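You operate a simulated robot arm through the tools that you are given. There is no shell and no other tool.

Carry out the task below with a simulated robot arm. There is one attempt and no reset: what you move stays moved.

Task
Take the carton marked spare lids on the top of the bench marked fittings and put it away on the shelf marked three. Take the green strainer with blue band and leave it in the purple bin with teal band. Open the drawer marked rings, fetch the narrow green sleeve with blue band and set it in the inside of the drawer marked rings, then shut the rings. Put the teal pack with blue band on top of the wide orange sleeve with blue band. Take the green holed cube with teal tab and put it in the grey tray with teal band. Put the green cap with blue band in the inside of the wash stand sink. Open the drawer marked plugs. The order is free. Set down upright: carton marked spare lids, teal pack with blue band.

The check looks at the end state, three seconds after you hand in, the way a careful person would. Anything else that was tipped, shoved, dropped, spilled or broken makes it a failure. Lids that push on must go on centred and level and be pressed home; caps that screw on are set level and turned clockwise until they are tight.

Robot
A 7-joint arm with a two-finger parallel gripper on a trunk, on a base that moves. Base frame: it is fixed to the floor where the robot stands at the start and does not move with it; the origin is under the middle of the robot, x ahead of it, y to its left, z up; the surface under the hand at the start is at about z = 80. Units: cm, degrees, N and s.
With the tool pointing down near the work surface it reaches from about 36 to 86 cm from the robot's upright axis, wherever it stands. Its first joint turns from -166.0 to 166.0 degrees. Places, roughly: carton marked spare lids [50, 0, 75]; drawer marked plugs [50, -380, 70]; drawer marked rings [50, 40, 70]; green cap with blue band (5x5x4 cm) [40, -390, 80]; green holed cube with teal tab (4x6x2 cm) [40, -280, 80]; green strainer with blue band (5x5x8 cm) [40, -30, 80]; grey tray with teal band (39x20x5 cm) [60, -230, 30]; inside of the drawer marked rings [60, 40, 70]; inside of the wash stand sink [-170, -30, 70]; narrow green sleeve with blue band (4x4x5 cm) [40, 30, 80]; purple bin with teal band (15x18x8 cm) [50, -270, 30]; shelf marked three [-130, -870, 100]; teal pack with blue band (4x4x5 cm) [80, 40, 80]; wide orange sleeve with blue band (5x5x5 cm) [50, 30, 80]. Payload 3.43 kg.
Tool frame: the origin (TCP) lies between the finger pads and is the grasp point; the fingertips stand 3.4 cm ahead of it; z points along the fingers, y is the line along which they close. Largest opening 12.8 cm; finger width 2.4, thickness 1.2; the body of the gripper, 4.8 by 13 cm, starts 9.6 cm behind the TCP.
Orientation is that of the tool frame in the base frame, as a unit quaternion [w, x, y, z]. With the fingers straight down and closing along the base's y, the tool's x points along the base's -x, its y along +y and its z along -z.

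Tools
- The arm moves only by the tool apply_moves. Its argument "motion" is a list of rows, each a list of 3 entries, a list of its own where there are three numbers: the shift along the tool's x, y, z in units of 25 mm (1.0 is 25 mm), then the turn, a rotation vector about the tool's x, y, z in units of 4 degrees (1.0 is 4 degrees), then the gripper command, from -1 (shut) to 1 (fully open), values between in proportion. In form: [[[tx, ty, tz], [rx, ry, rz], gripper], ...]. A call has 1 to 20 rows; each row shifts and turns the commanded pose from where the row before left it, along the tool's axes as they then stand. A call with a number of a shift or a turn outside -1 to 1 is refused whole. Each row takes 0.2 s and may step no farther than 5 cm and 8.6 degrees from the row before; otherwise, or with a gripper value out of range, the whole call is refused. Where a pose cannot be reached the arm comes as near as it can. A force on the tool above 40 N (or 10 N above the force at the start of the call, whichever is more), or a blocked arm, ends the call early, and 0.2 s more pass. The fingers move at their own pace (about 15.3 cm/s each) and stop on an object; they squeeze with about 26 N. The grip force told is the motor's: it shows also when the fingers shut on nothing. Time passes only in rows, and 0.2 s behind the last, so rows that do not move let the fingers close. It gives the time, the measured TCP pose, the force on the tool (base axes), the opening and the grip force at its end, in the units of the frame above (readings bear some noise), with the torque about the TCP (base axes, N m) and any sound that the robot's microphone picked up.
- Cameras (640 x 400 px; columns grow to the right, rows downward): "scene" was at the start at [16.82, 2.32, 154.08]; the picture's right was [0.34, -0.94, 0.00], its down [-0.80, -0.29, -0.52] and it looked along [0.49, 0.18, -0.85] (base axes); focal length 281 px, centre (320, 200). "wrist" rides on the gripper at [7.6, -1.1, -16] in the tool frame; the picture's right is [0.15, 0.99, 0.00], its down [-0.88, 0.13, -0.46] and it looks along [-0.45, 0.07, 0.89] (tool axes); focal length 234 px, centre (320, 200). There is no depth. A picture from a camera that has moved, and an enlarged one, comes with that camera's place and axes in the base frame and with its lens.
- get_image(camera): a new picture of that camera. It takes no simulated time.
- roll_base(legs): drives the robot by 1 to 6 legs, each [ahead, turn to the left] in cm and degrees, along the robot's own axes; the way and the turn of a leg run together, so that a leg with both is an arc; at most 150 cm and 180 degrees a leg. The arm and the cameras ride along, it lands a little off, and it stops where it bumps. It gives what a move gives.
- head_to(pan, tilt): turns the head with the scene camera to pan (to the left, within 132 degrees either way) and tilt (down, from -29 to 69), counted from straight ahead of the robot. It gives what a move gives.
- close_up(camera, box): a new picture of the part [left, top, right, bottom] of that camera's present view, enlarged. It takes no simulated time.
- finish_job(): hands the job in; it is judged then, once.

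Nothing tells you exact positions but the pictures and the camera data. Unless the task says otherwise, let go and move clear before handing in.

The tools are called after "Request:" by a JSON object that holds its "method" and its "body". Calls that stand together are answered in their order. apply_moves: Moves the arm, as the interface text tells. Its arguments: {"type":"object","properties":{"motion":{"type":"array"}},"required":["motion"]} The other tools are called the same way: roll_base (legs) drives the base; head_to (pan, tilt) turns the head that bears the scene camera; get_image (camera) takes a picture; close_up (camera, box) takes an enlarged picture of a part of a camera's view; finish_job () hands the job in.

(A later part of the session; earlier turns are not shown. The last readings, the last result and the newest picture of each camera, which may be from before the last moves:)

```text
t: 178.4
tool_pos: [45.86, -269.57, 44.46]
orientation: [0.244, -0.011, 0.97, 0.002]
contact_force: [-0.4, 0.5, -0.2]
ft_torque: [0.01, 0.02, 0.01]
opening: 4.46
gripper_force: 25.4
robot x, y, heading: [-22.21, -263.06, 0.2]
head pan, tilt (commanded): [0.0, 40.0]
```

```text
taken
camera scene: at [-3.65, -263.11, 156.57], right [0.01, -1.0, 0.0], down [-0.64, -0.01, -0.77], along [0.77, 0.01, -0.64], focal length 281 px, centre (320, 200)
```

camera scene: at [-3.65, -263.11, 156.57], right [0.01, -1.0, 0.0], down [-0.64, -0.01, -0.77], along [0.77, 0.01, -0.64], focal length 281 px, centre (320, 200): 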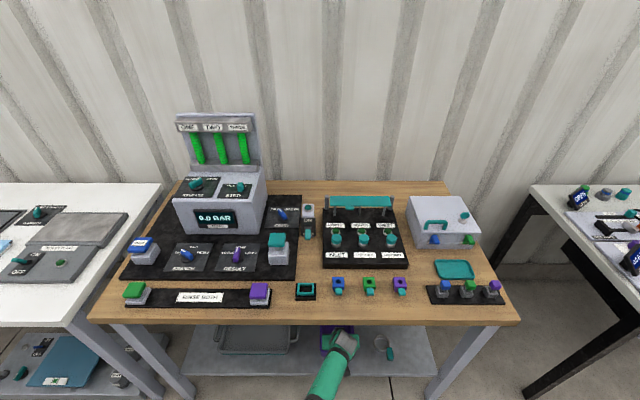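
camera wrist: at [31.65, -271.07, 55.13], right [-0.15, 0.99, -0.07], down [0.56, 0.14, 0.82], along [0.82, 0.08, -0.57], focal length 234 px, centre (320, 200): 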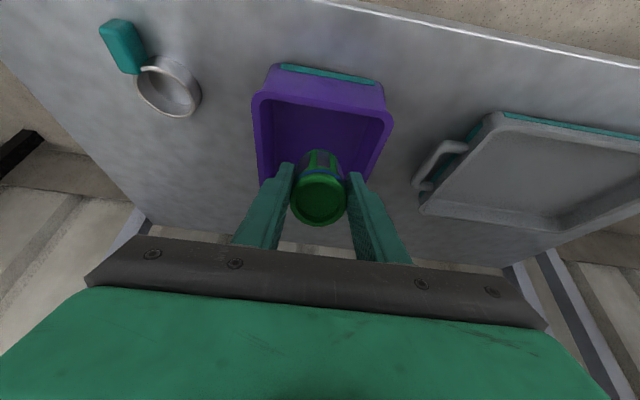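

The strainer is now just over the front rim. Move further in and down into the bin.

Request:
{"method": "apply_moves", "body": {"motion": [[[-0.472, 0, 0.817], [0, 0, 0], -1], [[-0.472, 0, 0.817], [0, 0, 0], -1], [[-0.472, 0, 0.817], [0, 0, 0], -1], [[0.469, 0, 0.883], [0, 0, 0], -1]]}}

Request:
{"method": "get_image", "body": {"camera": "wrist"}}

Request:
{"method": "close_up", "body": {"camera": "scene", "box": [260, 300, 420, 400]}}

```text
t: 179.4
tool_pos: [51.0, -269.61, 41.59]
orientation: [0.245, -0.009, 0.969, 0.001]
contact_force: [-0.4, 0.4, -0.9]
ft_torque: [0.02, 0.01, 0.0]
opening: 4.45
gripper_force: 26.6
out of reach, approached as far as the arm can: row 3, 4
robot x, y, heading: [-22.44, -263.07, 0.3]
head pan, tilt (commanded): [0.0, 40.0]
```

```text
taken
camera wrist: at [36.67, -270.97, 52.16], right [-0.15, 0.99, -0.07], down [0.56, 0.14, 0.82], along [0.82, 0.08, -0.57], focal length 234 px, centre (320, 200)
```

wrist: 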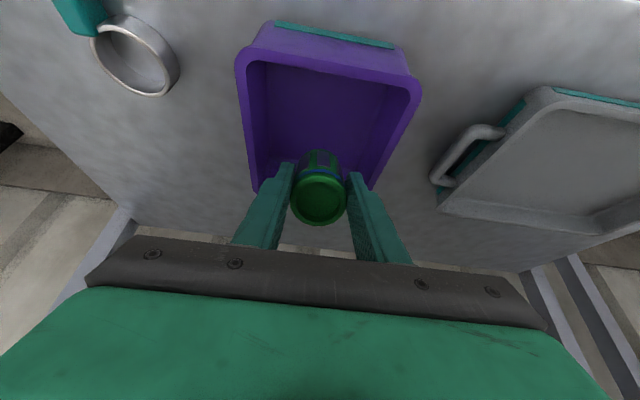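

```text
4.00 times, centred on (340, 350) of scene
camera zoom: at [-3.63, -263.11, 156.56], right [0.01, -1.0, 0.0], down [-0.64, -0.01, -0.77], along [0.77, 0.01, -0.64], focal length 1124 px, centre (240, -400)
```

zoom: 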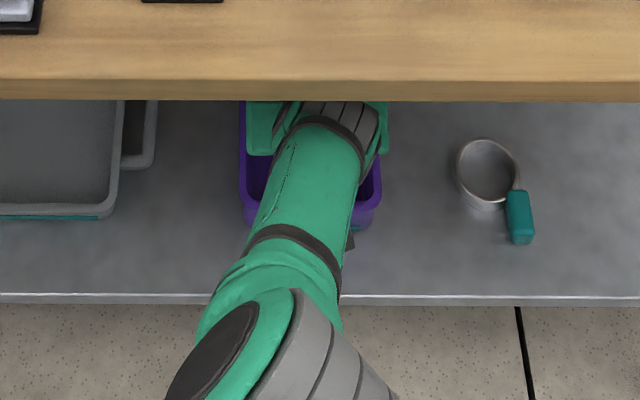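

The arm is at its reach limit here. I'll pull back slightly, roll the base forward a bit, and then lower.

Request:
{"method": "apply_moves", "body": {"motion": [[[-0.33, 0, -0.62], [0, 0, 0], -1], [[0.883, 0, -0.469], [0, 0, 0], -1], [[0.883, 0, -0.469], [0, 0, 0], -1]]}}

Request:
{"method": "roll_base", "body": {"legs": [[8, 0]]}}

Request:
{"method": "get_image", "body": {"camera": "wrist"}}

Request:
{"method": "get_image", "body": {"camera": "scene"}}

```text
t: 180.2
tool_pos: [45.9, -269.78, 43.45]
orientation: [0.245, -0.01, 0.969, 0.002]
contact_force: [-0.3, -0.3, -0.4]
ft_torque: [0.0, 0.05, -0.01]
opening: 4.45
gripper_force: 26.0
robot x, y, heading: [-22.3, -263.21, 0.3]
head pan, tilt (commanded): [0.0, 40.0]
```

```text
t: 181.3
tool_pos: [54.06, -269.61, 43.38]
orientation: [0.245, -0.01, 0.97, 0.002]
contact_force: [-0.4, -0.2, -1.1]
ft_torque: [0.04, 0.03, -0.02]
opening: 4.46
gripper_force: 25.8
robot x, y, heading: [-14.28, -263.03, 0.3]
head pan, tilt (commanded): [0.0, 40.0]
```

```text
taken
camera wrist: at [39.73, -270.98, 53.95], right [-0.15, 0.99, -0.07], down [0.56, 0.14, 0.82], along [0.82, 0.08, -0.57], focal length 234 px, centre (320, 200)
```

wrist: 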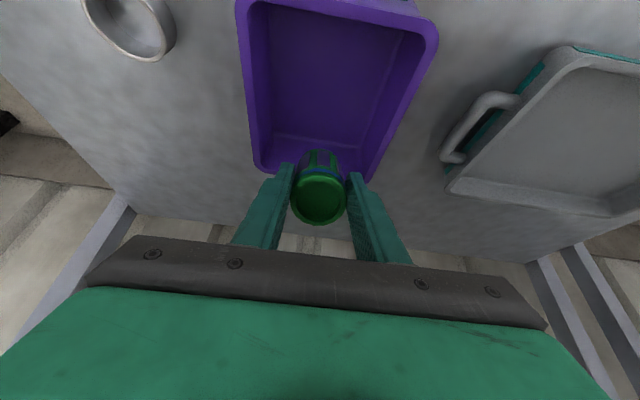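

```text
taken
camera scene: at [4.5, -263.04, 156.56], right [0.01, -1.0, 0.0], down [-0.64, -0.01, -0.77], along [0.77, 0.01, -0.64], focal length 281 px, centre (320, 200)
```

scene: 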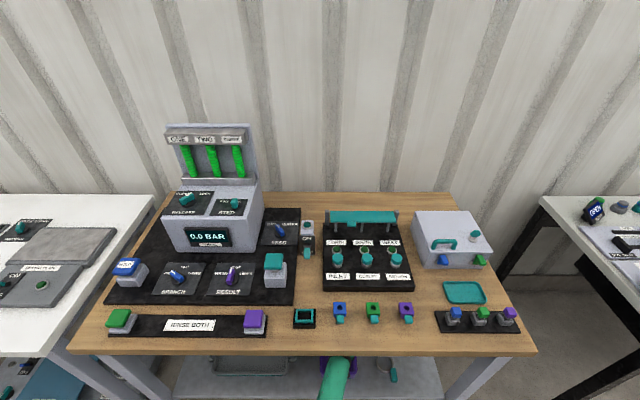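

Now well inside the bin footprint. Lower gently to the bin floor.

Request:
{"method": "apply_moves", "body": {"motion": [[[0.469, 0, 0.883], [0, 0, 0], -1], [[0.469, 0, 0.883], [0, 0, 0], -1], [[0.469, 0, 0.883], [0, 0, 0], -1]]}}

Request:
{"method": "get_image", "body": {"camera": "wrist"}}

```text
t: 182.1
tool_pos: [53.89, -269.6, 37.27]
orientation: [0.246, -0.011, 0.969, 0.001]
contact_force: [-0.7, -0.1, -0.7]
ft_torque: [-0.06, 0.01, 0.02]
opening: 4.42
gripper_force: 25.6
out of reach, approached as far as the arm can: row 3
robot x, y, heading: [-14.28, -262.85, 0.7]
head pan, tilt (commanded): [0.0, 40.0]
```

```text
taken
camera wrist: at [39.57, -271.07, 47.86], right [-0.15, 0.99, -0.07], down [0.56, 0.14, 0.82], along [0.82, 0.08, -0.57], focal length 234 px, centre (320, 200)
```

wrist: 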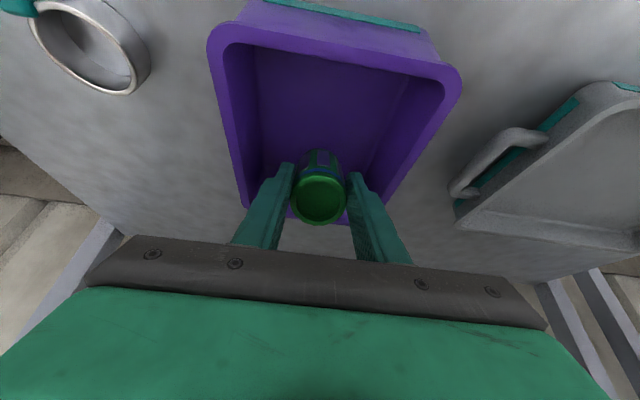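

Request:
{"method": "apply_moves", "body": {"motion": [[[0.883, 0, -0.469], [0, 0, 0], -1], [[0.6, 0, 0.18], [0, 0, 0], -1], [[0.469, 0, 0.883], [0, 0, 0], -1]]}}

Request:
{"method": "get_image", "body": {"camera": "wrist"}}

```text
t: 182.9
tool_pos: [50.59, -269.91, 34.74]
orientation: [0.248, -0.01, 0.969, 0.0]
contact_force: [4.6, 1.4, 12.9]
ft_torque: [0.14, -0.61, 0.04]
opening: 4.42
gripper_force: 25.7
out of reach, approached as far as the arm can: row 3
robot x, y, heading: [-14.82, -263.41, 0.4]
head pan, tilt (commanded): [0.0, 40.0]
```

```text
taken
camera wrist: at [36.22, -271.17, 45.22], right [-0.15, 0.99, -0.07], down [0.55, 0.14, 0.82], along [0.82, 0.08, -0.56], focal length 234 px, centre (320, 200)
```

wrist: 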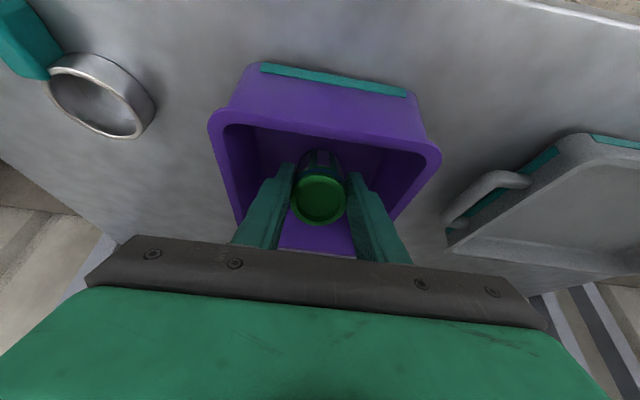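

It touches the bin floor. I'll ease up and stand the strainer a bit more upright before letting go.

Request:
{"method": "apply_moves", "body": {"motion": [[[-0.09, 0, -0.177], [0, 0, 0], -1], [[0, 0, 0], [0, 1, 0], -1], [[0, 0, 0], [0, 1, 0], -1]]}}

Request:
{"method": "get_image", "body": {"camera": "wrist"}}

```text
t: 183.7
tool_pos: [49.96, -269.92, 35.06]
orientation: [0.176, -0.009, 0.984, 0.001]
contact_force: [0.5, 0.3, -0.4]
ft_torque: [-0.02, 0.03, 0.01]
opening: 4.44
gripper_force: 25.6
robot x, y, heading: [-14.34, -263.22, 0.7]
head pan, tilt (commanded): [0.0, 40.0]
```

```text
taken
camera wrist: at [37.29, -271.19, 47.57], right [-0.16, 0.99, -0.05], down [0.67, 0.14, 0.73], along [0.73, 0.08, -0.68], focal length 234 px, centre (320, 200)
```

wrist: 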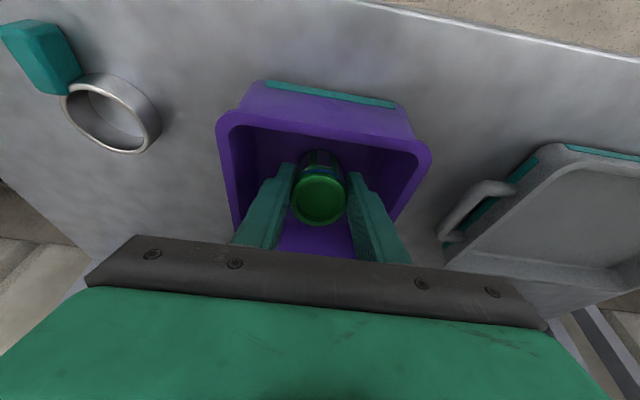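

Request:
{"method": "apply_moves", "body": {"motion": [[[0.03, 0, 0.08], [0, 0, 0], -1], [[0, 0, 0], [0, 0, 0], -0.25], [[0, 0, 0], [0, 0, 0], -0.05], [[0, 0, 0], [0, 0, 0], -0.05], [[0, 0, 0], [0, 0, 0], -0.05]]}}

Request:
{"method": "get_image", "body": {"camera": "wrist"}}

```text
t: 184.9
tool_pos: [50.06, -269.85, 35.01]
orientation: [0.176, -0.01, 0.984, 0.001]
contact_force: [1.0, 0.1, -0.9]
ft_torque: [0.0, 0.04, -0.01]
opening: 6.12
gripper_force: 0.1
out of reach, approached as far as the arm can: row 1
robot x, y, heading: [-14.2, -262.96, 0.7]
head pan, tilt (commanded): [0.0, 40.0]
```

```text
taken
camera wrist: at [37.39, -271.21, 47.61], right [-0.16, 0.99, -0.05], down [0.66, 0.14, 0.73], along [0.73, 0.08, -0.68], focal length 234 px, centre (320, 200)
```

wrist: 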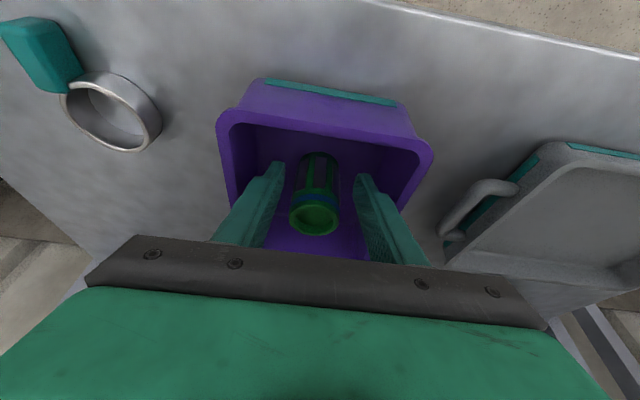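

The strainer now stands in the bin. Back out upwards, then roll the base back.

Request:
{"method": "apply_moves", "body": {"motion": [[[0, 0, -0.6], [0, 0, 0], -0.05], [[0, 0, -1], [0, 0, 0], -0.05], [[0, 0, -1], [0, 0, 0], -0.05]]}}

Request:
{"method": "get_image", "body": {"camera": "wrist"}}

Request:
{"method": "roll_base", "body": {"legs": [[-20, 0]]}}

Request:
{"method": "get_image", "body": {"camera": "wrist"}}

Request:
{"method": "get_image", "body": {"camera": "scene"}}

```text
t: 185.7
tool_pos: [47.75, -269.87, 41.2]
orientation: [0.176, -0.01, 0.984, 0.0]
contact_force: [1.0, -0.1, 0.0]
ft_torque: [-0.02, 0.03, 0.03]
opening: 6.08
gripper_force: 0.1
robot x, y, heading: [-14.29, -263.07, 0.4]
head pan, tilt (commanded): [0.0, 40.0]
```

```text
taken
camera wrist: at [35.05, -271.22, 53.74], right [-0.16, 0.99, -0.05], down [0.67, 0.14, 0.73], along [0.73, 0.08, -0.68], focal length 234 px, centre (320, 200)
```

wrist: 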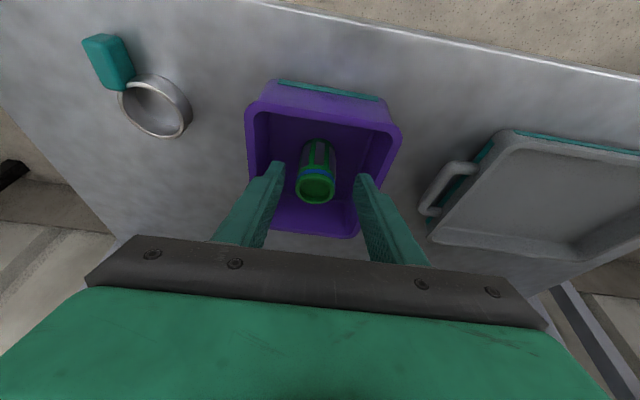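

```text
t: 187.3
tool_pos: [27.61, -270.03, 41.36]
orientation: [0.176, -0.011, 0.984, 0.001]
contact_force: [0.5, 0.5, -0.1]
ft_torque: [0.0, -0.01, 0.01]
opening: 6.09
gripper_force: 0.0
robot x, y, heading: [-34.45, -263.33, 0.6]
head pan, tilt (commanded): [0.0, 40.0]
```

```text
taken
camera wrist: at [14.9, -271.36, 53.71], right [-0.16, 0.99, -0.05], down [0.66, 0.15, 0.73], along [0.73, 0.08, -0.68], focal length 234 px, centre (320, 200)
```

wrist: 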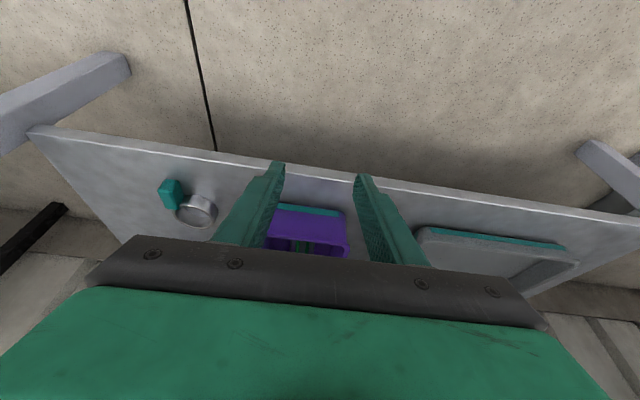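

```text
taken
camera scene: at [-15.68, -263.2, 156.57], right [0.01, -1.0, 0.0], down [-0.64, -0.01, -0.77], along [0.77, 0.01, -0.64], focal length 281 px, centre (320, 200)
```

scene: 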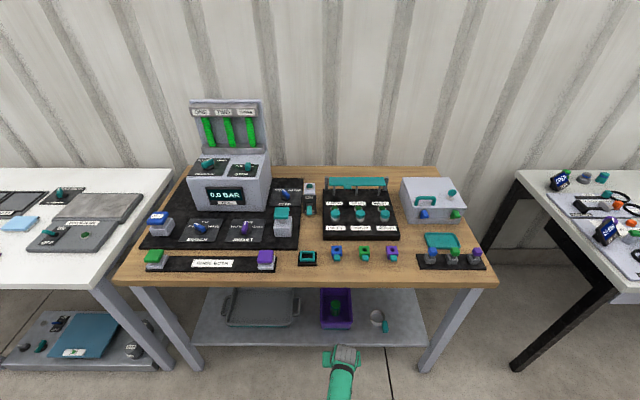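

The strainer is upright in the bin. Now raise the hand to fetch the green holed cube.

Request:
{"method": "apply_moves", "body": {"motion": [[[-0.347, 0, -0.938], [0, 0, 0], 0], [[-0.347, 0, -0.938], [0, 0, 0], 0], [[-0.347, 0, -0.938], [0, 0, 0], 0], [[-0.347, 0, -0.938], [0, 0, 0], 0], [[-0.347, 0, -0.938], [0, 0, 0], 0], [[-0.347, 0, -0.938], [0, 0, 0], 0], [[-0.347, 0, -0.938], [0, 0, 0], 0], [[-0.347, 0, -0.938], [0, 0, 0], 0], [[-0.347, 0, -0.938], [0, 0, 0], 0], [[-0.347, 0, -0.938], [0, 0, 0], 0], [[-0.347, 0, -0.938], [0, 0, 0], 0], [[-0.347, 0, -0.938], [0, 0, 0], 0], [[-0.347, 0, -0.938], [0, 0, 0], 0], [[-0.347, 0, -0.938], [0, 0, 0], 0], [[-0.347, 0, -0.938], [0, 0, 0], 0], [[-0.347, 0, -0.938], [0, 0, 0], 0], [[-0.347, 0, -0.938], [0, 0, 0], 0], [[-0.347, 0, -0.938], [0, 0, 0], 0], [[-0.347, 0, -0.938], [0, 0, 0], 0], [[-0.347, 0, -0.938], [0, 0, 0], 0]]}}

Request:
{"method": "apply_moves", "body": {"motion": [[[-0.347, 0, -0.938], [0, 0, 0], 0], [[-0.347, 0, -0.938], [0, 0, 0], 0], [[-0.347, 0, -0.938], [0, 0, 0], 0], [[-0.347, 0, -0.938], [0, 0, 0], 0], [[-0.347, 0, -0.938], [0, 0, 0], 0], [[0, 0, 0], [0, 1, 0], 0], [[0, 0, 0], [0, 1, 0], 0], [[0, 0, 0], [0, 1, 0], 0], [[0, 0, 0], [0, 1, 0], 0], [[0, 0, 0], [0, 1, 0], 0]]}}

Request:
{"method": "close_up", "body": {"camera": "scene", "box": [290, 220, 430, 280]}}

Request:
{"method": "get_image", "body": {"camera": "wrist"}}

```text
t: 191.5
tool_pos: [27.5, -269.98, 91.23]
orientation: [0.176, -0.009, 0.984, 0.001]
contact_force: [0.1, 0.8, 0.6]
ft_torque: [-0.1, -0.01, -0.02]
opening: 6.4
gripper_force: 0.0
robot x, y, heading: [-34.21, -263.19, 0.7]
head pan, tilt (commanded): [0.0, 40.0]
```

```text
t: 193.7
tool_pos: [27.59, -269.91, 103.58]
orientation: [0.001, -0.011, 1.0, -0.001]
contact_force: [0.5, 0.6, 0.0]
ft_torque: [0.0, 0.01, 0.01]
opening: 6.42
gripper_force: 0.0
robot x, y, heading: [-34.42, -263.64, 0.8]
head pan, tilt (commanded): [0.0, 40.0]
```

```text
4.57 times, centred on (360, 250) of scene
camera zoom: at [-15.68, -263.21, 156.57], right [0.01, -1.0, 0.0], down [-0.64, -0.01, -0.77], along [0.77, 0.01, -0.64], focal length 1285 px, centre (137, -29)
```

zoom: 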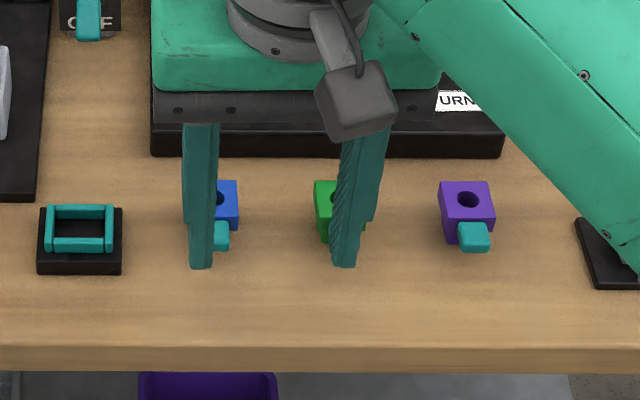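

```text
taken
camera wrist: at [19.98, -271.15, 119.73], right [-0.17, 0.99, 0.0], down [0.88, 0.15, 0.46], along [0.45, 0.07, -0.89], focal length 234 px, centre (320, 200)
```

wrist: 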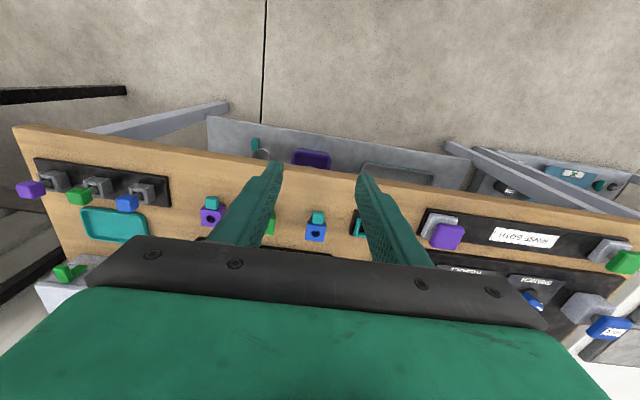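

Request:
{"method": "apply_moves", "body": {"motion": [[[-0.92, -0.36, 0], [0, 0, 0], 0], [[-0.92, -0.36, 0], [0, 0, 0], 0], [[-0.92, -0.36, 0], [0, 0, 0], 0], [[-0.92, -0.36, 0], [0, 0, 0], 0], [[-0.92, -0.36, 0], [0, 0, 0], 0], [[-0.92, -0.36, 0], [0, 0, 0], 0], [[-0.92, -0.36, 0], [0, 0, 0], 0], [[-0.92, -0.36, 0], [0, 0, 0], 0], [[0, 0, 1], [0, 0, 0], 0], [[0, 0, 1], [0, 0, 0], 0]]}}

Request:
{"method": "get_image", "body": {"camera": "wrist"}}

Request:
{"method": "close_up", "body": {"camera": "wrist", "box": [240, 80, 400, 230]}}

Request:
{"method": "get_image", "body": {"camera": "scene"}}

```text
t: 195.9
tool_pos: [46.0, -276.84, 98.69]
orientation: [0.002, -0.011, 1.0, 0.0]
contact_force: [0.0, 0.2, 0.8]
ft_torque: [0.0, -0.03, -0.03]
opening: 6.39
gripper_force: 0.1
robot x, y, heading: [-34.81, -263.55, 0.5]
head pan, tilt (commanded): [0.0, 40.0]
```

```text
taken
camera wrist: at [38.47, -277.99, 114.79], right [-0.17, 0.99, 0.0], down [0.88, 0.15, 0.46], along [0.45, 0.07, -0.89], focal length 234 px, centre (320, 200)
```

wrist: 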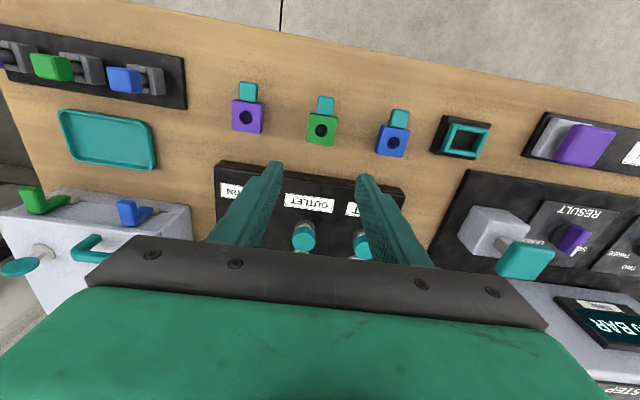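

```text
2.67 times, centred on (320, 155) of wrist
camera zoom: at [38.47, -277.99, 114.79], right [-0.17, 0.99, 0.0], down [0.88, 0.15, 0.46], along [0.45, 0.07, -0.89], focal length 624 px, centre (320, 320)
```

zoom: 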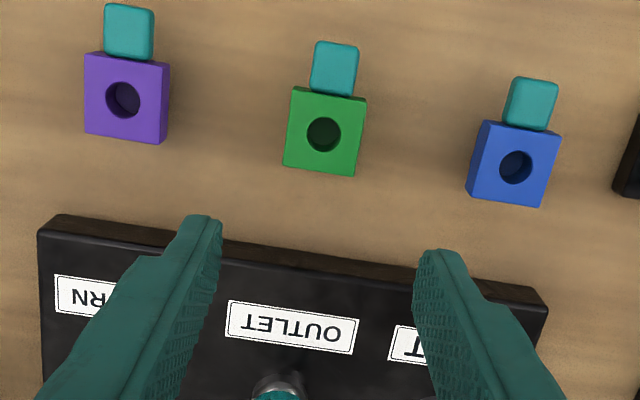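

```text
taken
camera scene: at [-15.68, -263.21, 156.57], right [0.01, -1.0, 0.0], down [-0.64, -0.01, -0.77], along [0.77, 0.01, -0.64], focal length 281 px, centre (320, 200)
```

scene: 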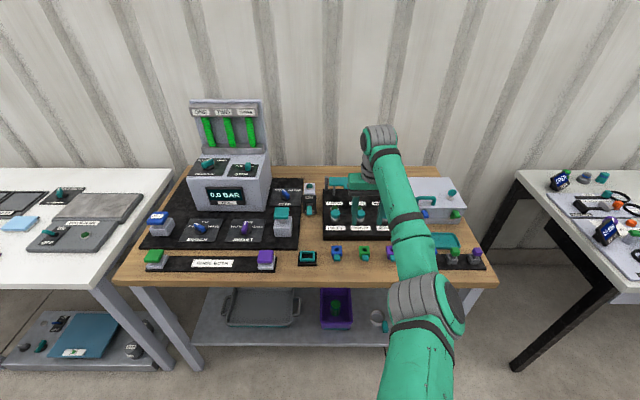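

Request:
{"method": "apply_moves", "body": {"motion": [[[0.68, -0.06, 0.8], [0, 0, 0], 0], [[0, 0, 0.9], [0, 0, 0], 0], [[0, 0, 0.9], [0, 0, 0], 0], [[0, 0, 0.9], [0, 0, 0], 0]]}}

Request:
{"method": "close_up", "body": {"camera": "wrist", "box": [240, 80, 400, 230]}}

Request:
{"method": "close_up", "body": {"camera": "scene", "box": [290, 190, 430, 280]}}

```text
t: 196.9
tool_pos: [44.63, -276.96, 89.85]
orientation: [0.003, -0.011, 1.0, -0.001]
contact_force: [0.6, -0.9, 0.3]
ft_torque: [-0.01, -0.01, -0.04]
opening: 6.38
gripper_force: 0.1
robot x, y, heading: [-34.56, -263.5, 0.6]
head pan, tilt (commanded): [0.0, 40.0]
```

```text
2.67 times, centred on (320, 155) of wrist
camera zoom: at [36.93, -278.13, 106.01], right [-0.17, 0.99, 0.0], down [0.87, 0.15, 0.46], along [0.45, 0.08, -0.89], focal length 624 px, centre (320, 320)
```

zoom: 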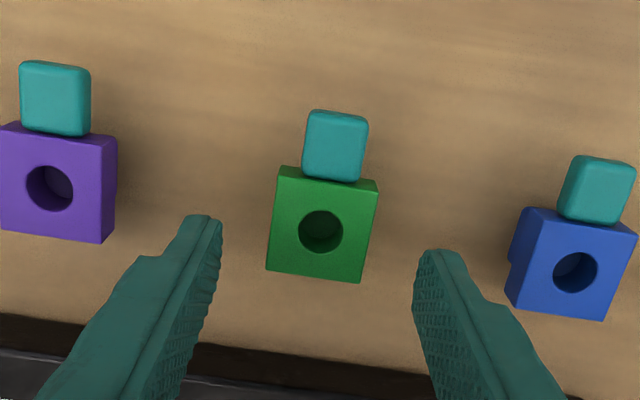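

```text
4.44 times, centred on (360, 235) of scene
camera zoom: at [-15.68, -263.21, 156.56], right [0.01, -1.0, 0.0], down [-0.64, -0.01, -0.77], along [0.77, 0.01, -0.64], focal length 1249 px, centre (142, 44)
```

zoom: 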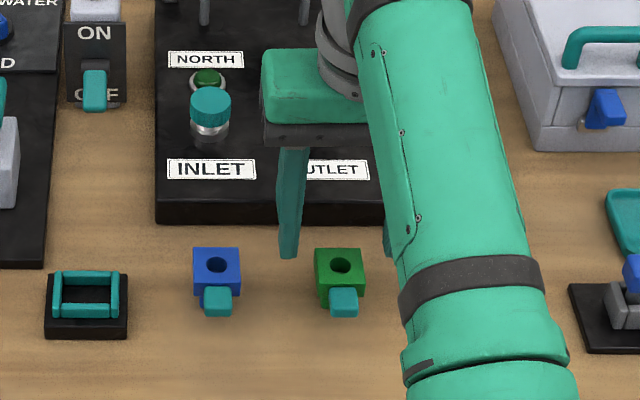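

Request:
{"method": "apply_moves", "body": {"motion": [[[0, 0.06, 0.8], [0, 0, 0], 0], [[0, 0, 0.8], [0, 0, 0], 0], [[0, 0, 0.5], [0, 0, 0], 0]]}}

Request:
{"method": "close_up", "body": {"camera": "wrist", "box": [240, 80, 400, 230]}}

Request:
{"method": "close_up", "body": {"camera": "scene", "box": [290, 190, 430, 280]}}

```text
t: 197.8
tool_pos: [44.82, -276.67, 85.5]
orientation: [0.007, -0.012, 1.0, -0.001]
contact_force: [-1.9, 0.0, 8.9]
ft_torque: [0.32, 0.2, 0.15]
opening: 6.41
gripper_force: 0.0
robot x, y, heading: [-34.53, -263.31, 0.5]
head pan, tilt (commanded): [0.0, 40.0]
stopped in row 3: the force on the tool passed its limit at 46 N (the readings are from after the stop); the commanded pose is now the measured one
```

```text
2.67 times, centred on (320, 155) of wrist
camera zoom: at [37.01, -278.01, 101.42], right [-0.17, 0.99, 0.0], down [0.87, 0.15, 0.47], along [0.46, 0.08, -0.88], focal length 624 px, centre (320, 320)
```

zoom: 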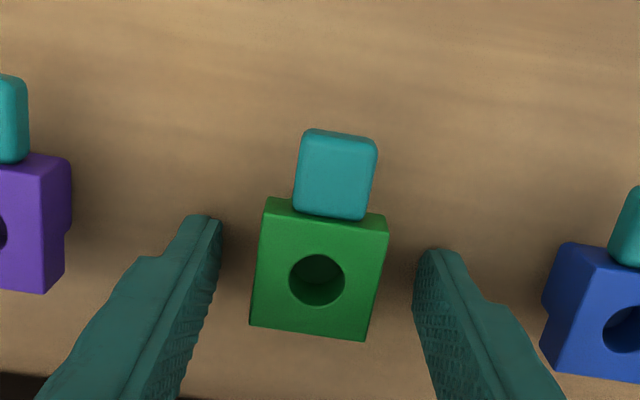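

```text
4.44 times, centred on (360, 235) of scene
camera zoom: at [-15.72, -263.2, 156.57], right [0.01, -1.0, 0.0], down [-0.64, -0.01, -0.77], along [0.77, 0.01, -0.64], focal length 1249 px, centre (142, 44)
```

zoom: 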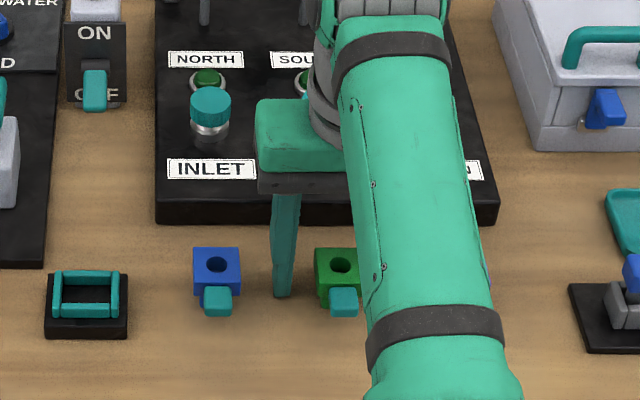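

The fingertips touched the bench: this wooden top is near z≈82. Ease up slightly and grip the cube.

Request:
{"method": "apply_moves", "body": {"motion": [[[0, 0, -0.12], [0, 0, 0], 0], [[0, 0, 0], [0, 0, 0], -1], [[0, 0, 0], [0, 0, 0], -1], [[0, 0, 0], [0, 0, 0], -1]]}}

Request:
{"method": "close_up", "body": {"camera": "wrist", "box": [240, 80, 400, 230]}}

```text
t: 198.8
tool_pos: [44.72, -276.72, 85.48]
orientation: [0.005, -0.013, 1.0, 0.0]
contact_force: [0.4, -0.5, -0.1]
ft_torque: [0.0, 0.02, -0.01]
opening: 3.25
gripper_force: 26.3
robot x, y, heading: [-34.24, -263.31, 0.8]
head pan, tilt (commanded): [0.0, 40.0]
```

```text
2.67 times, centred on (320, 155) of wrist
camera zoom: at [36.99, -278.01, 101.6], right [-0.17, 0.99, 0.0], down [0.87, 0.15, 0.46], along [0.46, 0.08, -0.89], focal length 624 px, centre (320, 320)
```

zoom: 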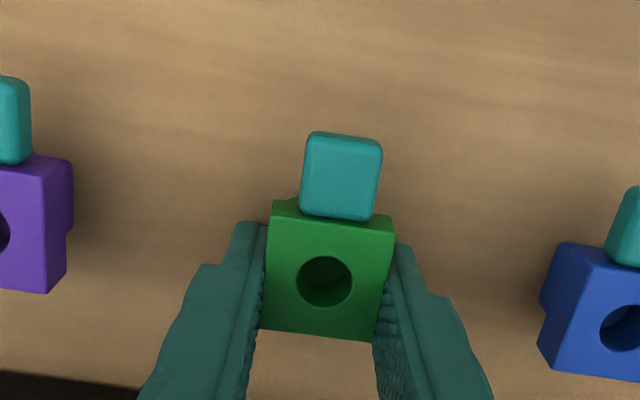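

The cube is gripped. Lift and retract, then reposition the robot in front of the grey tray.

Request:
{"method": "apply_moves", "body": {"motion": [[[0, 0, -1], [0, 0, 0], -1], [[0, 0, -1], [0, 0, 0], -1], [[0, 0, -1], [0, 0, 0], -1], [[0, 0, -1], [0, 0, 0], -1], [[0, 0, -1], [0, 0, 0], -1], [[0, 0, -1], [0, 0, 0], -1], [[0, 0, -1], [0, 0, 0], -1], [[0, 0, -1], [0, 0, 0], -1], [[1, 0, 0], [0, 0, 0], -1], [[1, 0, 0], [0, 0, 0], -1], [[1, 0, 0], [0, 0, 0], -1], [[1, 0, 0], [0, 0, 0], -1], [[1, 0, 0], [0, 0, 0], -1], [[1, 0, 0], [0, 0, 0], -1], [[1, 0, 0], [0, 0, 0], -1], [[1, 0, 0], [0, 0, 0], -1], [[1, 0, 0], [0, 0, 0], -1], [[1, 0, 0], [0, 0, 0], -1]]}}

Request:
{"method": "roll_base", "body": {"legs": [[10, 0], [0, 60], [22, 0], [0, -60], [-18, 0]]}}

Request:
{"method": "get_image", "body": {"camera": "scene"}}

Request:
{"method": "get_image", "body": {"camera": "wrist"}}

```text
t: 202.6
tool_pos: [19.63, -277.32, 105.26]
orientation: [0.005, -0.012, 1.0, -0.001]
contact_force: [-0.7, 0.6, -0.6]
ft_torque: [-0.01, 0.0, 0.0]
opening: 3.26
gripper_force: 25.8
robot x, y, heading: [-34.95, -263.53, 0.7]
head pan, tilt (commanded): [0.0, 40.0]
```

```text
t: 212.1
tool_pos: [22.51, -258.38, 105.2]
orientation: [0.005, -0.011, 1.0, 0.0]
contact_force: [-0.8, -0.4, -0.4]
ft_torque: [0.06, -0.01, -0.03]
opening: 3.27
gripper_force: 26.3
robot x, y, heading: [-31.4, -244.07, 0.4]
head pan, tilt (commanded): [0.0, 40.0]
```

```text
taken
camera scene: at [-12.72, -244.26, 156.57], right [0.01, -1.0, 0.0], down [-0.64, 0.0, -0.77], along [0.77, 0.01, -0.64], focal length 281 px, centre (320, 200)
```

scene: 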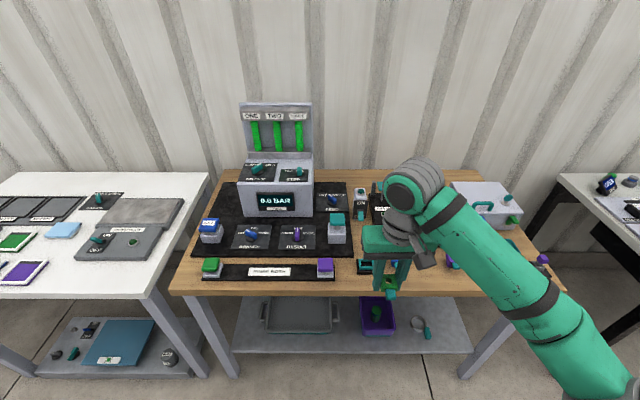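

```text
taken
camera wrist: at [14.73, -259.63, 121.32], right [-0.17, 0.99, 0.0], down [0.87, 0.15, 0.46], along [0.46, 0.08, -0.89], focal length 234 px, centre (320, 200)
```

wrist: 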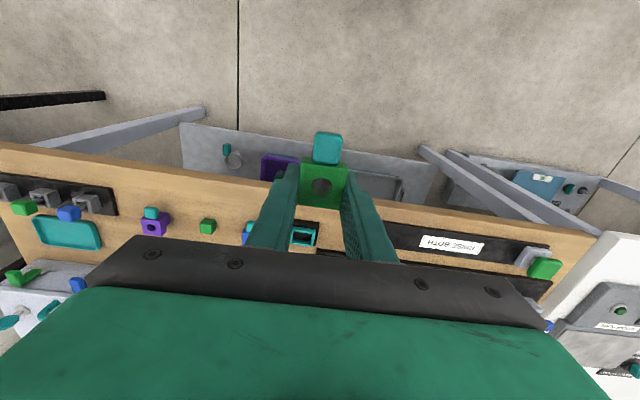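

There's still a green square on the bench where the cube stood; let me look closely.

Request:
{"method": "close_up", "body": {"camera": "wrist", "box": [120, 180, 300, 260]}}

Request:
{"method": "close_up", "body": {"camera": "scene", "box": [340, 240, 500, 340]}}

Request:
{"method": "close_up", "body": {"camera": "wrist", "box": [270, 110, 370, 220]}}

```text
3.56 times, centred on (210, 220) of wrist
camera zoom: at [14.73, -259.63, 121.32], right [-0.17, 0.99, 0.0], down [0.87, 0.15, 0.46], along [0.46, 0.08, -0.89], focal length 833 px, centre (711, 129)
```

zoom: 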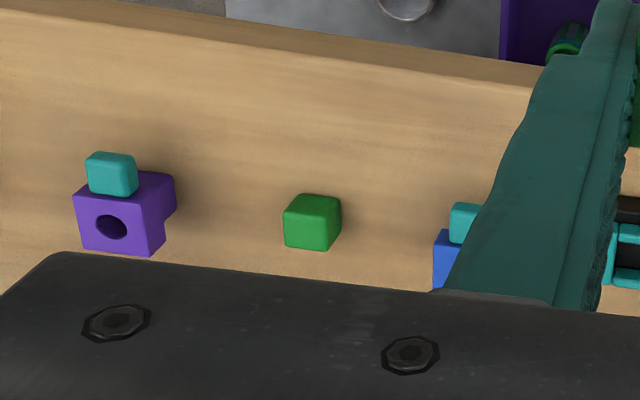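

```text
4.00 times, centred on (420, 290) of scene
camera zoom: at [-12.72, -244.26, 156.57], right [0.01, -1.0, 0.0], down [-0.64, 0.0, -0.77], along [0.77, 0.01, -0.64], focal length 1124 px, centre (-80, -160)
```

zoom: 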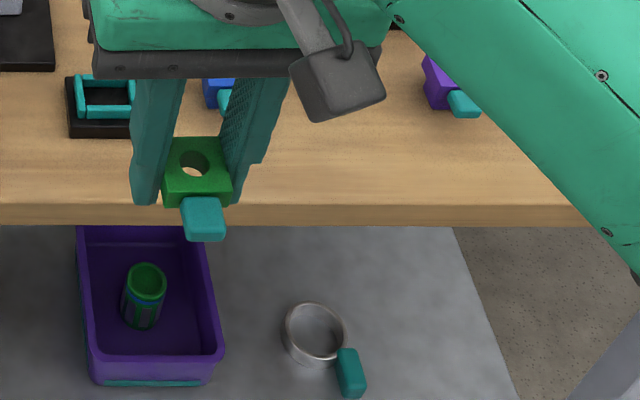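

```text
3.64 times, centred on (320, 165) of wrist
camera zoom: at [14.73, -259.63, 121.32], right [-0.17, 0.99, 0.0], down [0.87, 0.15, 0.46], along [0.46, 0.08, -0.89], focal length 852 px, centre (320, 327)
```

zoom: 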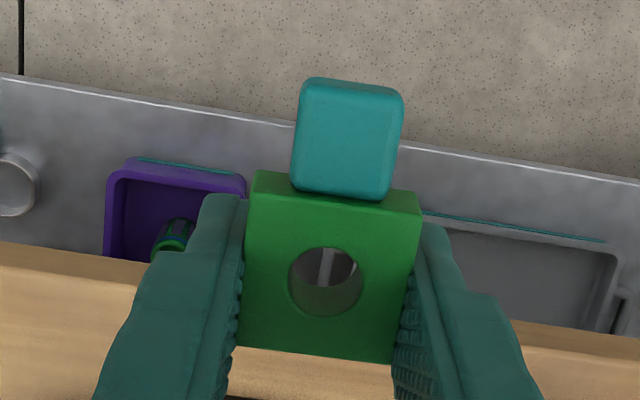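

The remaining green block is just the stand the cube sat on, in its original place; I hold the holed piece with its teal tab. Now align with the tray, tilt and lower in front of the bench.

Request:
{"method": "apply_moves", "body": {"motion": [[[0.3, 0.95, 0], [0, -1, 0], -1], [[0.3, 0.95, 0], [0, -1, 0], -1], [[0.3, 0.95, 0], [0, -1, 0], -1], [[0, 0.95, 0], [0, -1, 0], -1], [[0, 0.95, 0], [0, -1, 0], -1], [[0, 0.95, 0], [0, -1, 0], -1], [[0, 0.95, 0], [0, -1, 0], -1], [[0, 0.95, 0], [0, 0, 0], -1], [[0, 0.95, 0], [0, 0, 0], -1], [[0.469, 0, 0.883], [0, 0, 0], -1], [[0.469, 0, 0.883], [0, 0, 0], -1], [[0.469, 0, 0.883], [0, 0, 0], -1], [[0.469, 0, 0.883], [0, 0, 0], -1], [[0.469, 0, 0.883], [0, 0, 0], -1], [[0.469, 0, 0.883], [0, 0, 0], -1], [[0.469, 0, 0.883], [0, 0, 0], -1], [[0.469, 0, 0.883], [0, 0, 0], -1], [[0.469, 0, 0.883], [0, 0, 0], -1], [[0.469, 0, 0.883], [0, 0, 0], -1]]}}

Request:
{"method": "apply_moves", "body": {"motion": [[[0.469, 0, 0.883], [0, 0, 0], -1], [[0.469, 0, 0.883], [0, 0, 0], -1], [[0.469, 0, 0.883], [0, 0, 0], -1], [[0.469, 0, 0.883], [0, 0, 0], -1], [[0.469, 0, 0.883], [0, 0, 0], -1], [[0.469, 0, 0.883], [0, 0, 0], -1], [[0.469, 0, 0.883], [0, 0, 0], -1], [[0.469, 0, 0.883], [0, 0, 0], -1], [[0.469, 0, 0.883], [0, 0, 0], -1], [[0.469, 0, 0.883], [0, 0, 0], -1], [[0.469, 0, 0.883], [0, 0, 0], -1], [[0.469, 0, 0.883], [0, 0, 0], -1], [[0.469, 0, 0.883], [0, 0, 0], -1]]}}

Request:
{"method": "get_image", "body": {"camera": "wrist"}}

Request:
{"method": "get_image", "body": {"camera": "scene"}}

```text
t: 216.1
tool_pos: [20.2, -237.09, 80.02]
orientation: [0.246, -0.011, 0.969, 0.002]
contact_force: [-0.1, 0.2, -0.3]
ft_torque: [0.02, 0.02, 0.04]
opening: 3.25
gripper_force: 26.2
robot x, y, heading: [-31.56, -244.49, 0.6]
head pan, tilt (commanded): [0.0, 40.0]
```

```text
t: 218.9
tool_pos: [20.46, -237.2, 47.48]
orientation: [0.247, -0.011, 0.969, 0.002]
contact_force: [0.2, 0.2, -0.4]
ft_torque: [0.0, -0.02, 0.01]
opening: 3.25
gripper_force: 25.8
robot x, y, heading: [-31.6, -244.38, 0.4]
head pan, tilt (commanded): [0.0, 40.0]
```

```text
taken
camera wrist: at [6.19, -238.54, 58.01], right [-0.15, 0.99, -0.07], down [0.55, 0.14, 0.82], along [0.82, 0.09, -0.57], focal length 234 px, centre (320, 200)
```

wrist: 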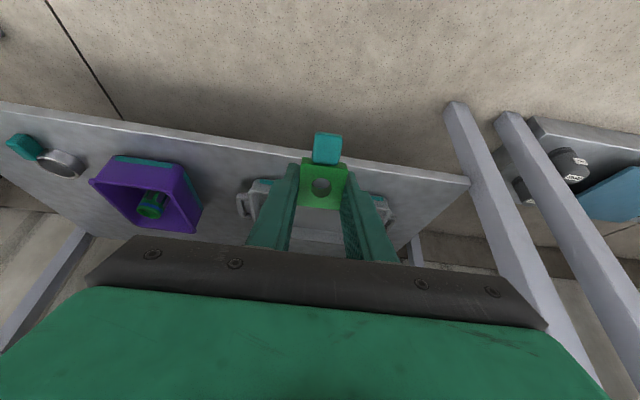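

```text
taken
camera scene: at [-12.72, -244.25, 156.57], right [0.01, -1.0, 0.0], down [-0.64, 0.0, -0.77], along [0.77, 0.01, -0.64], focal length 281 px, centre (320, 200)
```

scene: 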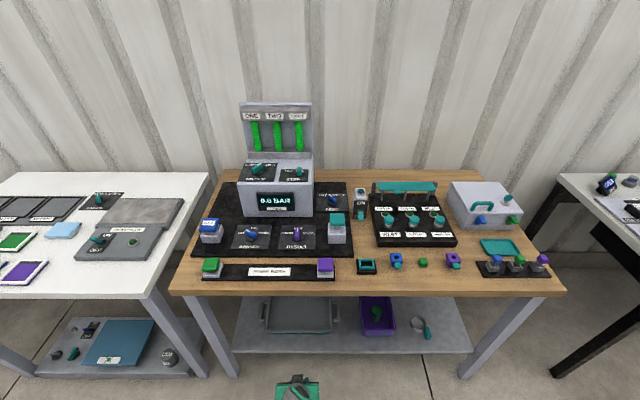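

Request:
{"method": "close_up", "body": {"camera": "scene", "box": [350, 230, 560, 340]}}

Request:
{"method": "close_up", "body": {"camera": "scene", "box": [230, 280, 420, 400]}}

```text
3.05 times, centred on (455, 285) of scene
camera zoom: at [-12.72, -244.25, 156.57], right [0.01, -1.0, 0.0], down [-0.64, 0.0, -0.77], along [0.77, 0.01, -0.64], focal length 856 px, centre (-91, -59)
```

zoom: 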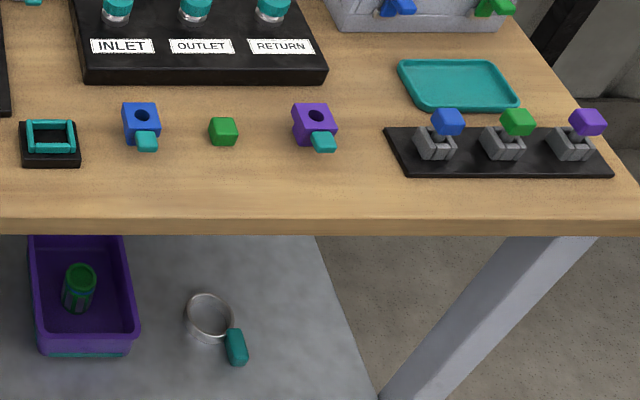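

```text
3.33 times, centred on (325, 340) of scene
camera zoom: at [-12.72, -244.25, 156.57], right [0.01, -1.0, 0.0], down [-0.64, 0.0, -0.77], along [0.77, 0.01, -0.64], focal length 937 px, centre (303, -267)
```

zoom: 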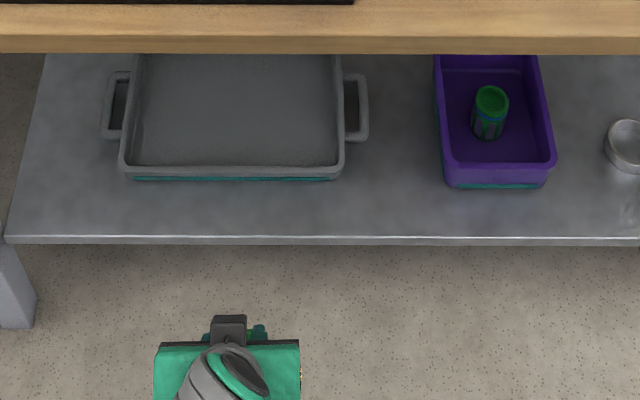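

The tray's front rim is at x≈46.6, y from -250 to -220. Roll forward under the bench front with the hand low.

Request:
{"method": "apply_moves", "body": {"motion": [[[0.469, 0, 0.883], [0, 0, 0], -1], [[0.28, 0, 0.53], [0, 0, 0], -1]]}}

Request:
{"method": "roll_base", "body": {"legs": [[24, 0]]}}

Request:
{"method": "get_image", "body": {"camera": "wrist"}}

Request:
{"method": "get_image", "body": {"camera": "scene"}}

```text
t: 219.5
tool_pos: [20.55, -237.19, 43.42]
orientation: [0.247, -0.011, 0.969, 0.002]
contact_force: [-0.2, 0.2, -0.6]
ft_torque: [-0.02, -0.02, 0.04]
opening: 3.23
gripper_force: 25.7
robot x, y, heading: [-31.75, -244.57, 0.3]
head pan, tilt (commanded): [0.0, 40.0]
```

```text
t: 221.2
tool_pos: [44.32, -237.17, 43.59]
orientation: [0.247, -0.012, 0.969, 0.002]
contact_force: [-0.4, -0.5, 0.1]
ft_torque: [-0.02, 0.0, -0.03]
opening: 3.24
gripper_force: 26.0
robot x, y, heading: [-7.54, -244.46, 0.5]
head pan, tilt (commanded): [0.0, 40.0]
```

```text
taken
camera wrist: at [30.04, -238.42, 54.05], right [-0.15, 0.99, -0.07], down [0.55, 0.14, 0.82], along [0.82, 0.08, -0.57], focal length 234 px, centre (320, 200)
```

wrist: 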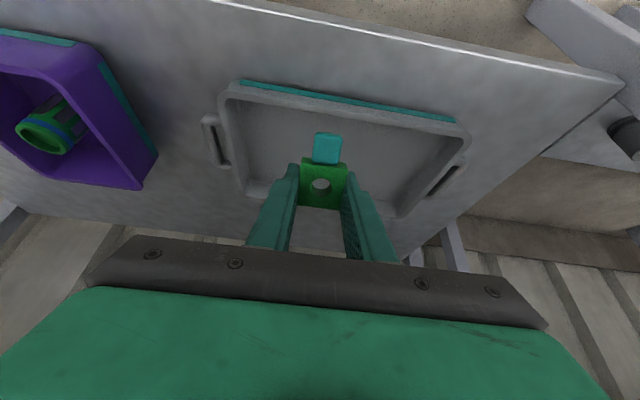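

```text
taken
camera scene: at [11.14, -244.1, 156.57], right [0.01, -1.0, 0.0], down [-0.64, 0.0, -0.77], along [0.77, 0.0, -0.64], focal length 281 px, centre (320, 200)
```

scene: 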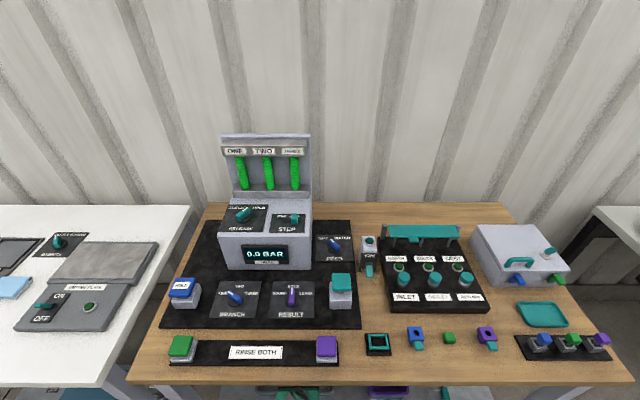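

The tray is right ahead. Move in over it and lower.

Request:
{"method": "apply_moves", "body": {"motion": [[[-0.77, 0, 0.41], [0, 0, 0], -1], [[-0.77, 0, 0.41], [0, 0, 0], -1], [[-0.77, 0, 0.41], [0, 0, 0], -1], [[-0.3, 0, 1], [0, 0, 0], -1], [[0.469, 0, 0.883], [0, 0, 0], -1]]}}

Request:
{"method": "get_image", "body": {"camera": "wrist"}}

```text
t: 222.4
tool_pos: [52.75, -236.81, 39.19]
orientation: [0.247, -0.011, 0.969, 0.003]
contact_force: [0.4, 0.0, -0.4]
ft_torque: [-0.01, 0.0, 0.03]
opening: 3.28
gripper_force: 26.3
robot x, y, heading: [-7.63, -244.02, 0.4]
head pan, tilt (commanded): [0.0, 40.0]
```

```text
taken
camera wrist: at [38.41, -238.26, 49.78], right [-0.15, 0.99, -0.07], down [0.55, 0.14, 0.82], along [0.82, 0.08, -0.57], focal length 234 px, centre (320, 200)
```

wrist: 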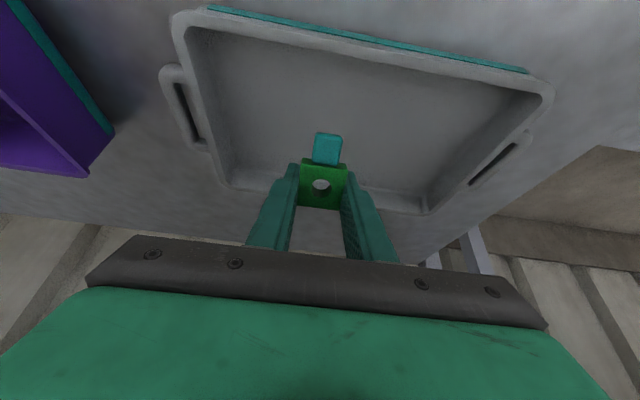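

Request:
{"method": "apply_moves", "body": {"motion": [[[0.469, 0, 0.883], [0, 0, 0], -1], [[0.469, 0, 0.883], [0, 0, 0], -1], [[0.14, 0, 0.265], [0, 0, 0], -1]]}}

Request:
{"method": "get_image", "body": {"camera": "wrist"}}

```text
t: 223.2
tool_pos: [52.77, -236.85, 33.49]
orientation: [0.247, -0.011, 0.969, 0.003]
contact_force: [-0.7, 1.0, 1.1]
ft_torque: [-0.06, 0.02, 0.0]
opening: 3.24
gripper_force: 25.7
robot x, y, heading: [-7.43, -244.08, 0.7]
head pan, tilt (commanded): [0.0, 40.0]
```

```text
taken
camera wrist: at [38.51, -238.22, 44.07], right [-0.15, 0.99, -0.07], down [0.55, 0.14, 0.82], along [0.82, 0.08, -0.57], focal length 234 px, centre (320, 200)
```

wrist: 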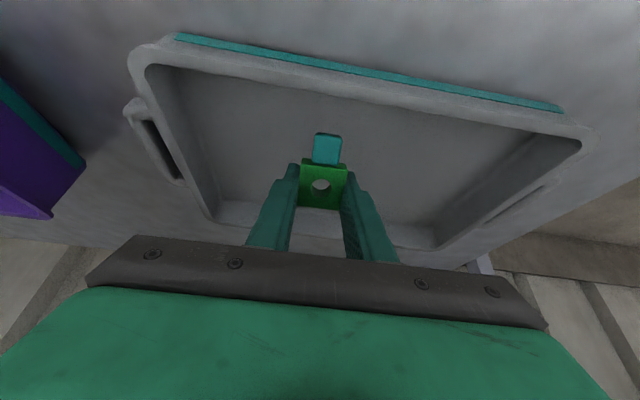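

Request:
{"method": "apply_moves", "body": {"motion": [[[0.14, 0, 0.265], [0, 0, 0], -1], [[0.14, 0, 0.265], [0, 0, 0], -1]]}}

Request:
{"method": "apply_moves", "body": {"motion": [[[0.117, 0, 0.22], [0, 0, 0], -1]]}}

Request:
{"method": "get_image", "body": {"camera": "wrist"}}

```text
t: 223.8
tool_pos: [52.75, -236.92, 31.97]
orientation: [0.247, -0.011, 0.969, 0.002]
contact_force: [0.0, 0.1, -0.5]
ft_torque: [-0.01, -0.04, 0.02]
opening: 3.27
gripper_force: 25.6
robot x, y, heading: [-7.95, -244.04, 0.5]
head pan, tilt (commanded): [0.0, 40.0]
```

```text
t: 224.2
tool_pos: [52.53, -236.78, 31.9]
orientation: [0.247, -0.011, 0.969, 0.002]
contact_force: [-0.3, -0.7, -0.8]
ft_torque: [0.0, 0.01, -0.02]
opening: 3.25
gripper_force: 26.2
out of reach, approached as far as the arm can: row 1
robot x, y, heading: [-7.77, -244.35, 0.4]
head pan, tilt (commanded): [0.0, 40.0]
```

```text
taken
camera wrist: at [38.29, -238.07, 42.43], right [-0.15, 0.99, -0.07], down [0.55, 0.14, 0.82], along [0.82, 0.08, -0.57], focal length 234 px, centre (320, 200)
```

wrist: 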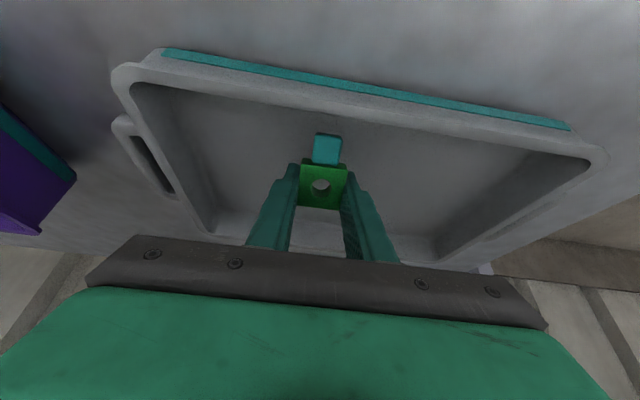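

Request:
{"method": "apply_moves", "body": {"motion": [[[0.8, 0, -0.42], [0, 0, 0], -1], [[0.094, 0, 0.177], [0, 0, 0], -1], [[0.094, 0, 0.177], [0, 0, 0], -1]]}}

Request:
{"method": "get_image", "body": {"camera": "wrist"}}

```text
t: 225.0
tool_pos: [50.3, -236.9, 30.89]
orientation: [0.247, -0.011, 0.969, 0.002]
contact_force: [-0.9, 0.1, 0.1]
ft_torque: [-0.02, 0.01, 0.02]
opening: 3.26
gripper_force: 26.6
robot x, y, heading: [-7.69, -244.43, 0.5]
head pan, tilt (commanded): [0.0, 40.0]
```

```text
taken
camera wrist: at [36.06, -238.15, 41.4], right [-0.15, 0.99, -0.07], down [0.55, 0.14, 0.82], along [0.82, 0.08, -0.57], focal length 234 px, centre (320, 200)
```

wrist: 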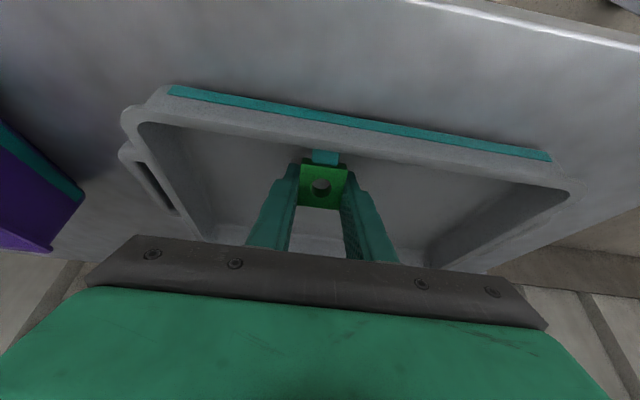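

Request:
{"method": "apply_moves", "body": {"motion": [[[0.094, 0, 0.177], [0, 0, 0], -1]]}}

Request:
{"method": "apply_moves", "body": {"motion": [[[0.094, 0, 0.177], [0, 0, 0], -1]]}}

```text
t: 225.4
tool_pos: [50.73, -236.72, 30.8]
orientation: [0.25, -0.011, 0.968, 0.002]
contact_force: [-0.4, -0.5, 5.7]
ft_torque: [0.12, -0.03, 0.03]
opening: 3.23
gripper_force: 26.4
robot x, y, heading: [-7.85, -244.46, 0.3]
head pan, tilt (commanded): [0.0, 40.0]
stopped in row 1: the force on the tool passed its limit at 43 N (the readings are from after the stop); the commanded pose is now the measured one
```

```text
t: 225.8
tool_pos: [50.76, -236.77, 30.68]
orientation: [0.25, -0.01, 0.968, 0.002]
contact_force: [2.0, -0.7, 5.5]
ft_torque: [0.06, -0.13, -0.03]
opening: 3.25
gripper_force: 26.2
out of reach, approached as far as the arm can: row 1
robot x, y, heading: [-7.55, -244.23, 0.3]
head pan, tilt (commanded): [0.0, 40.0]
```

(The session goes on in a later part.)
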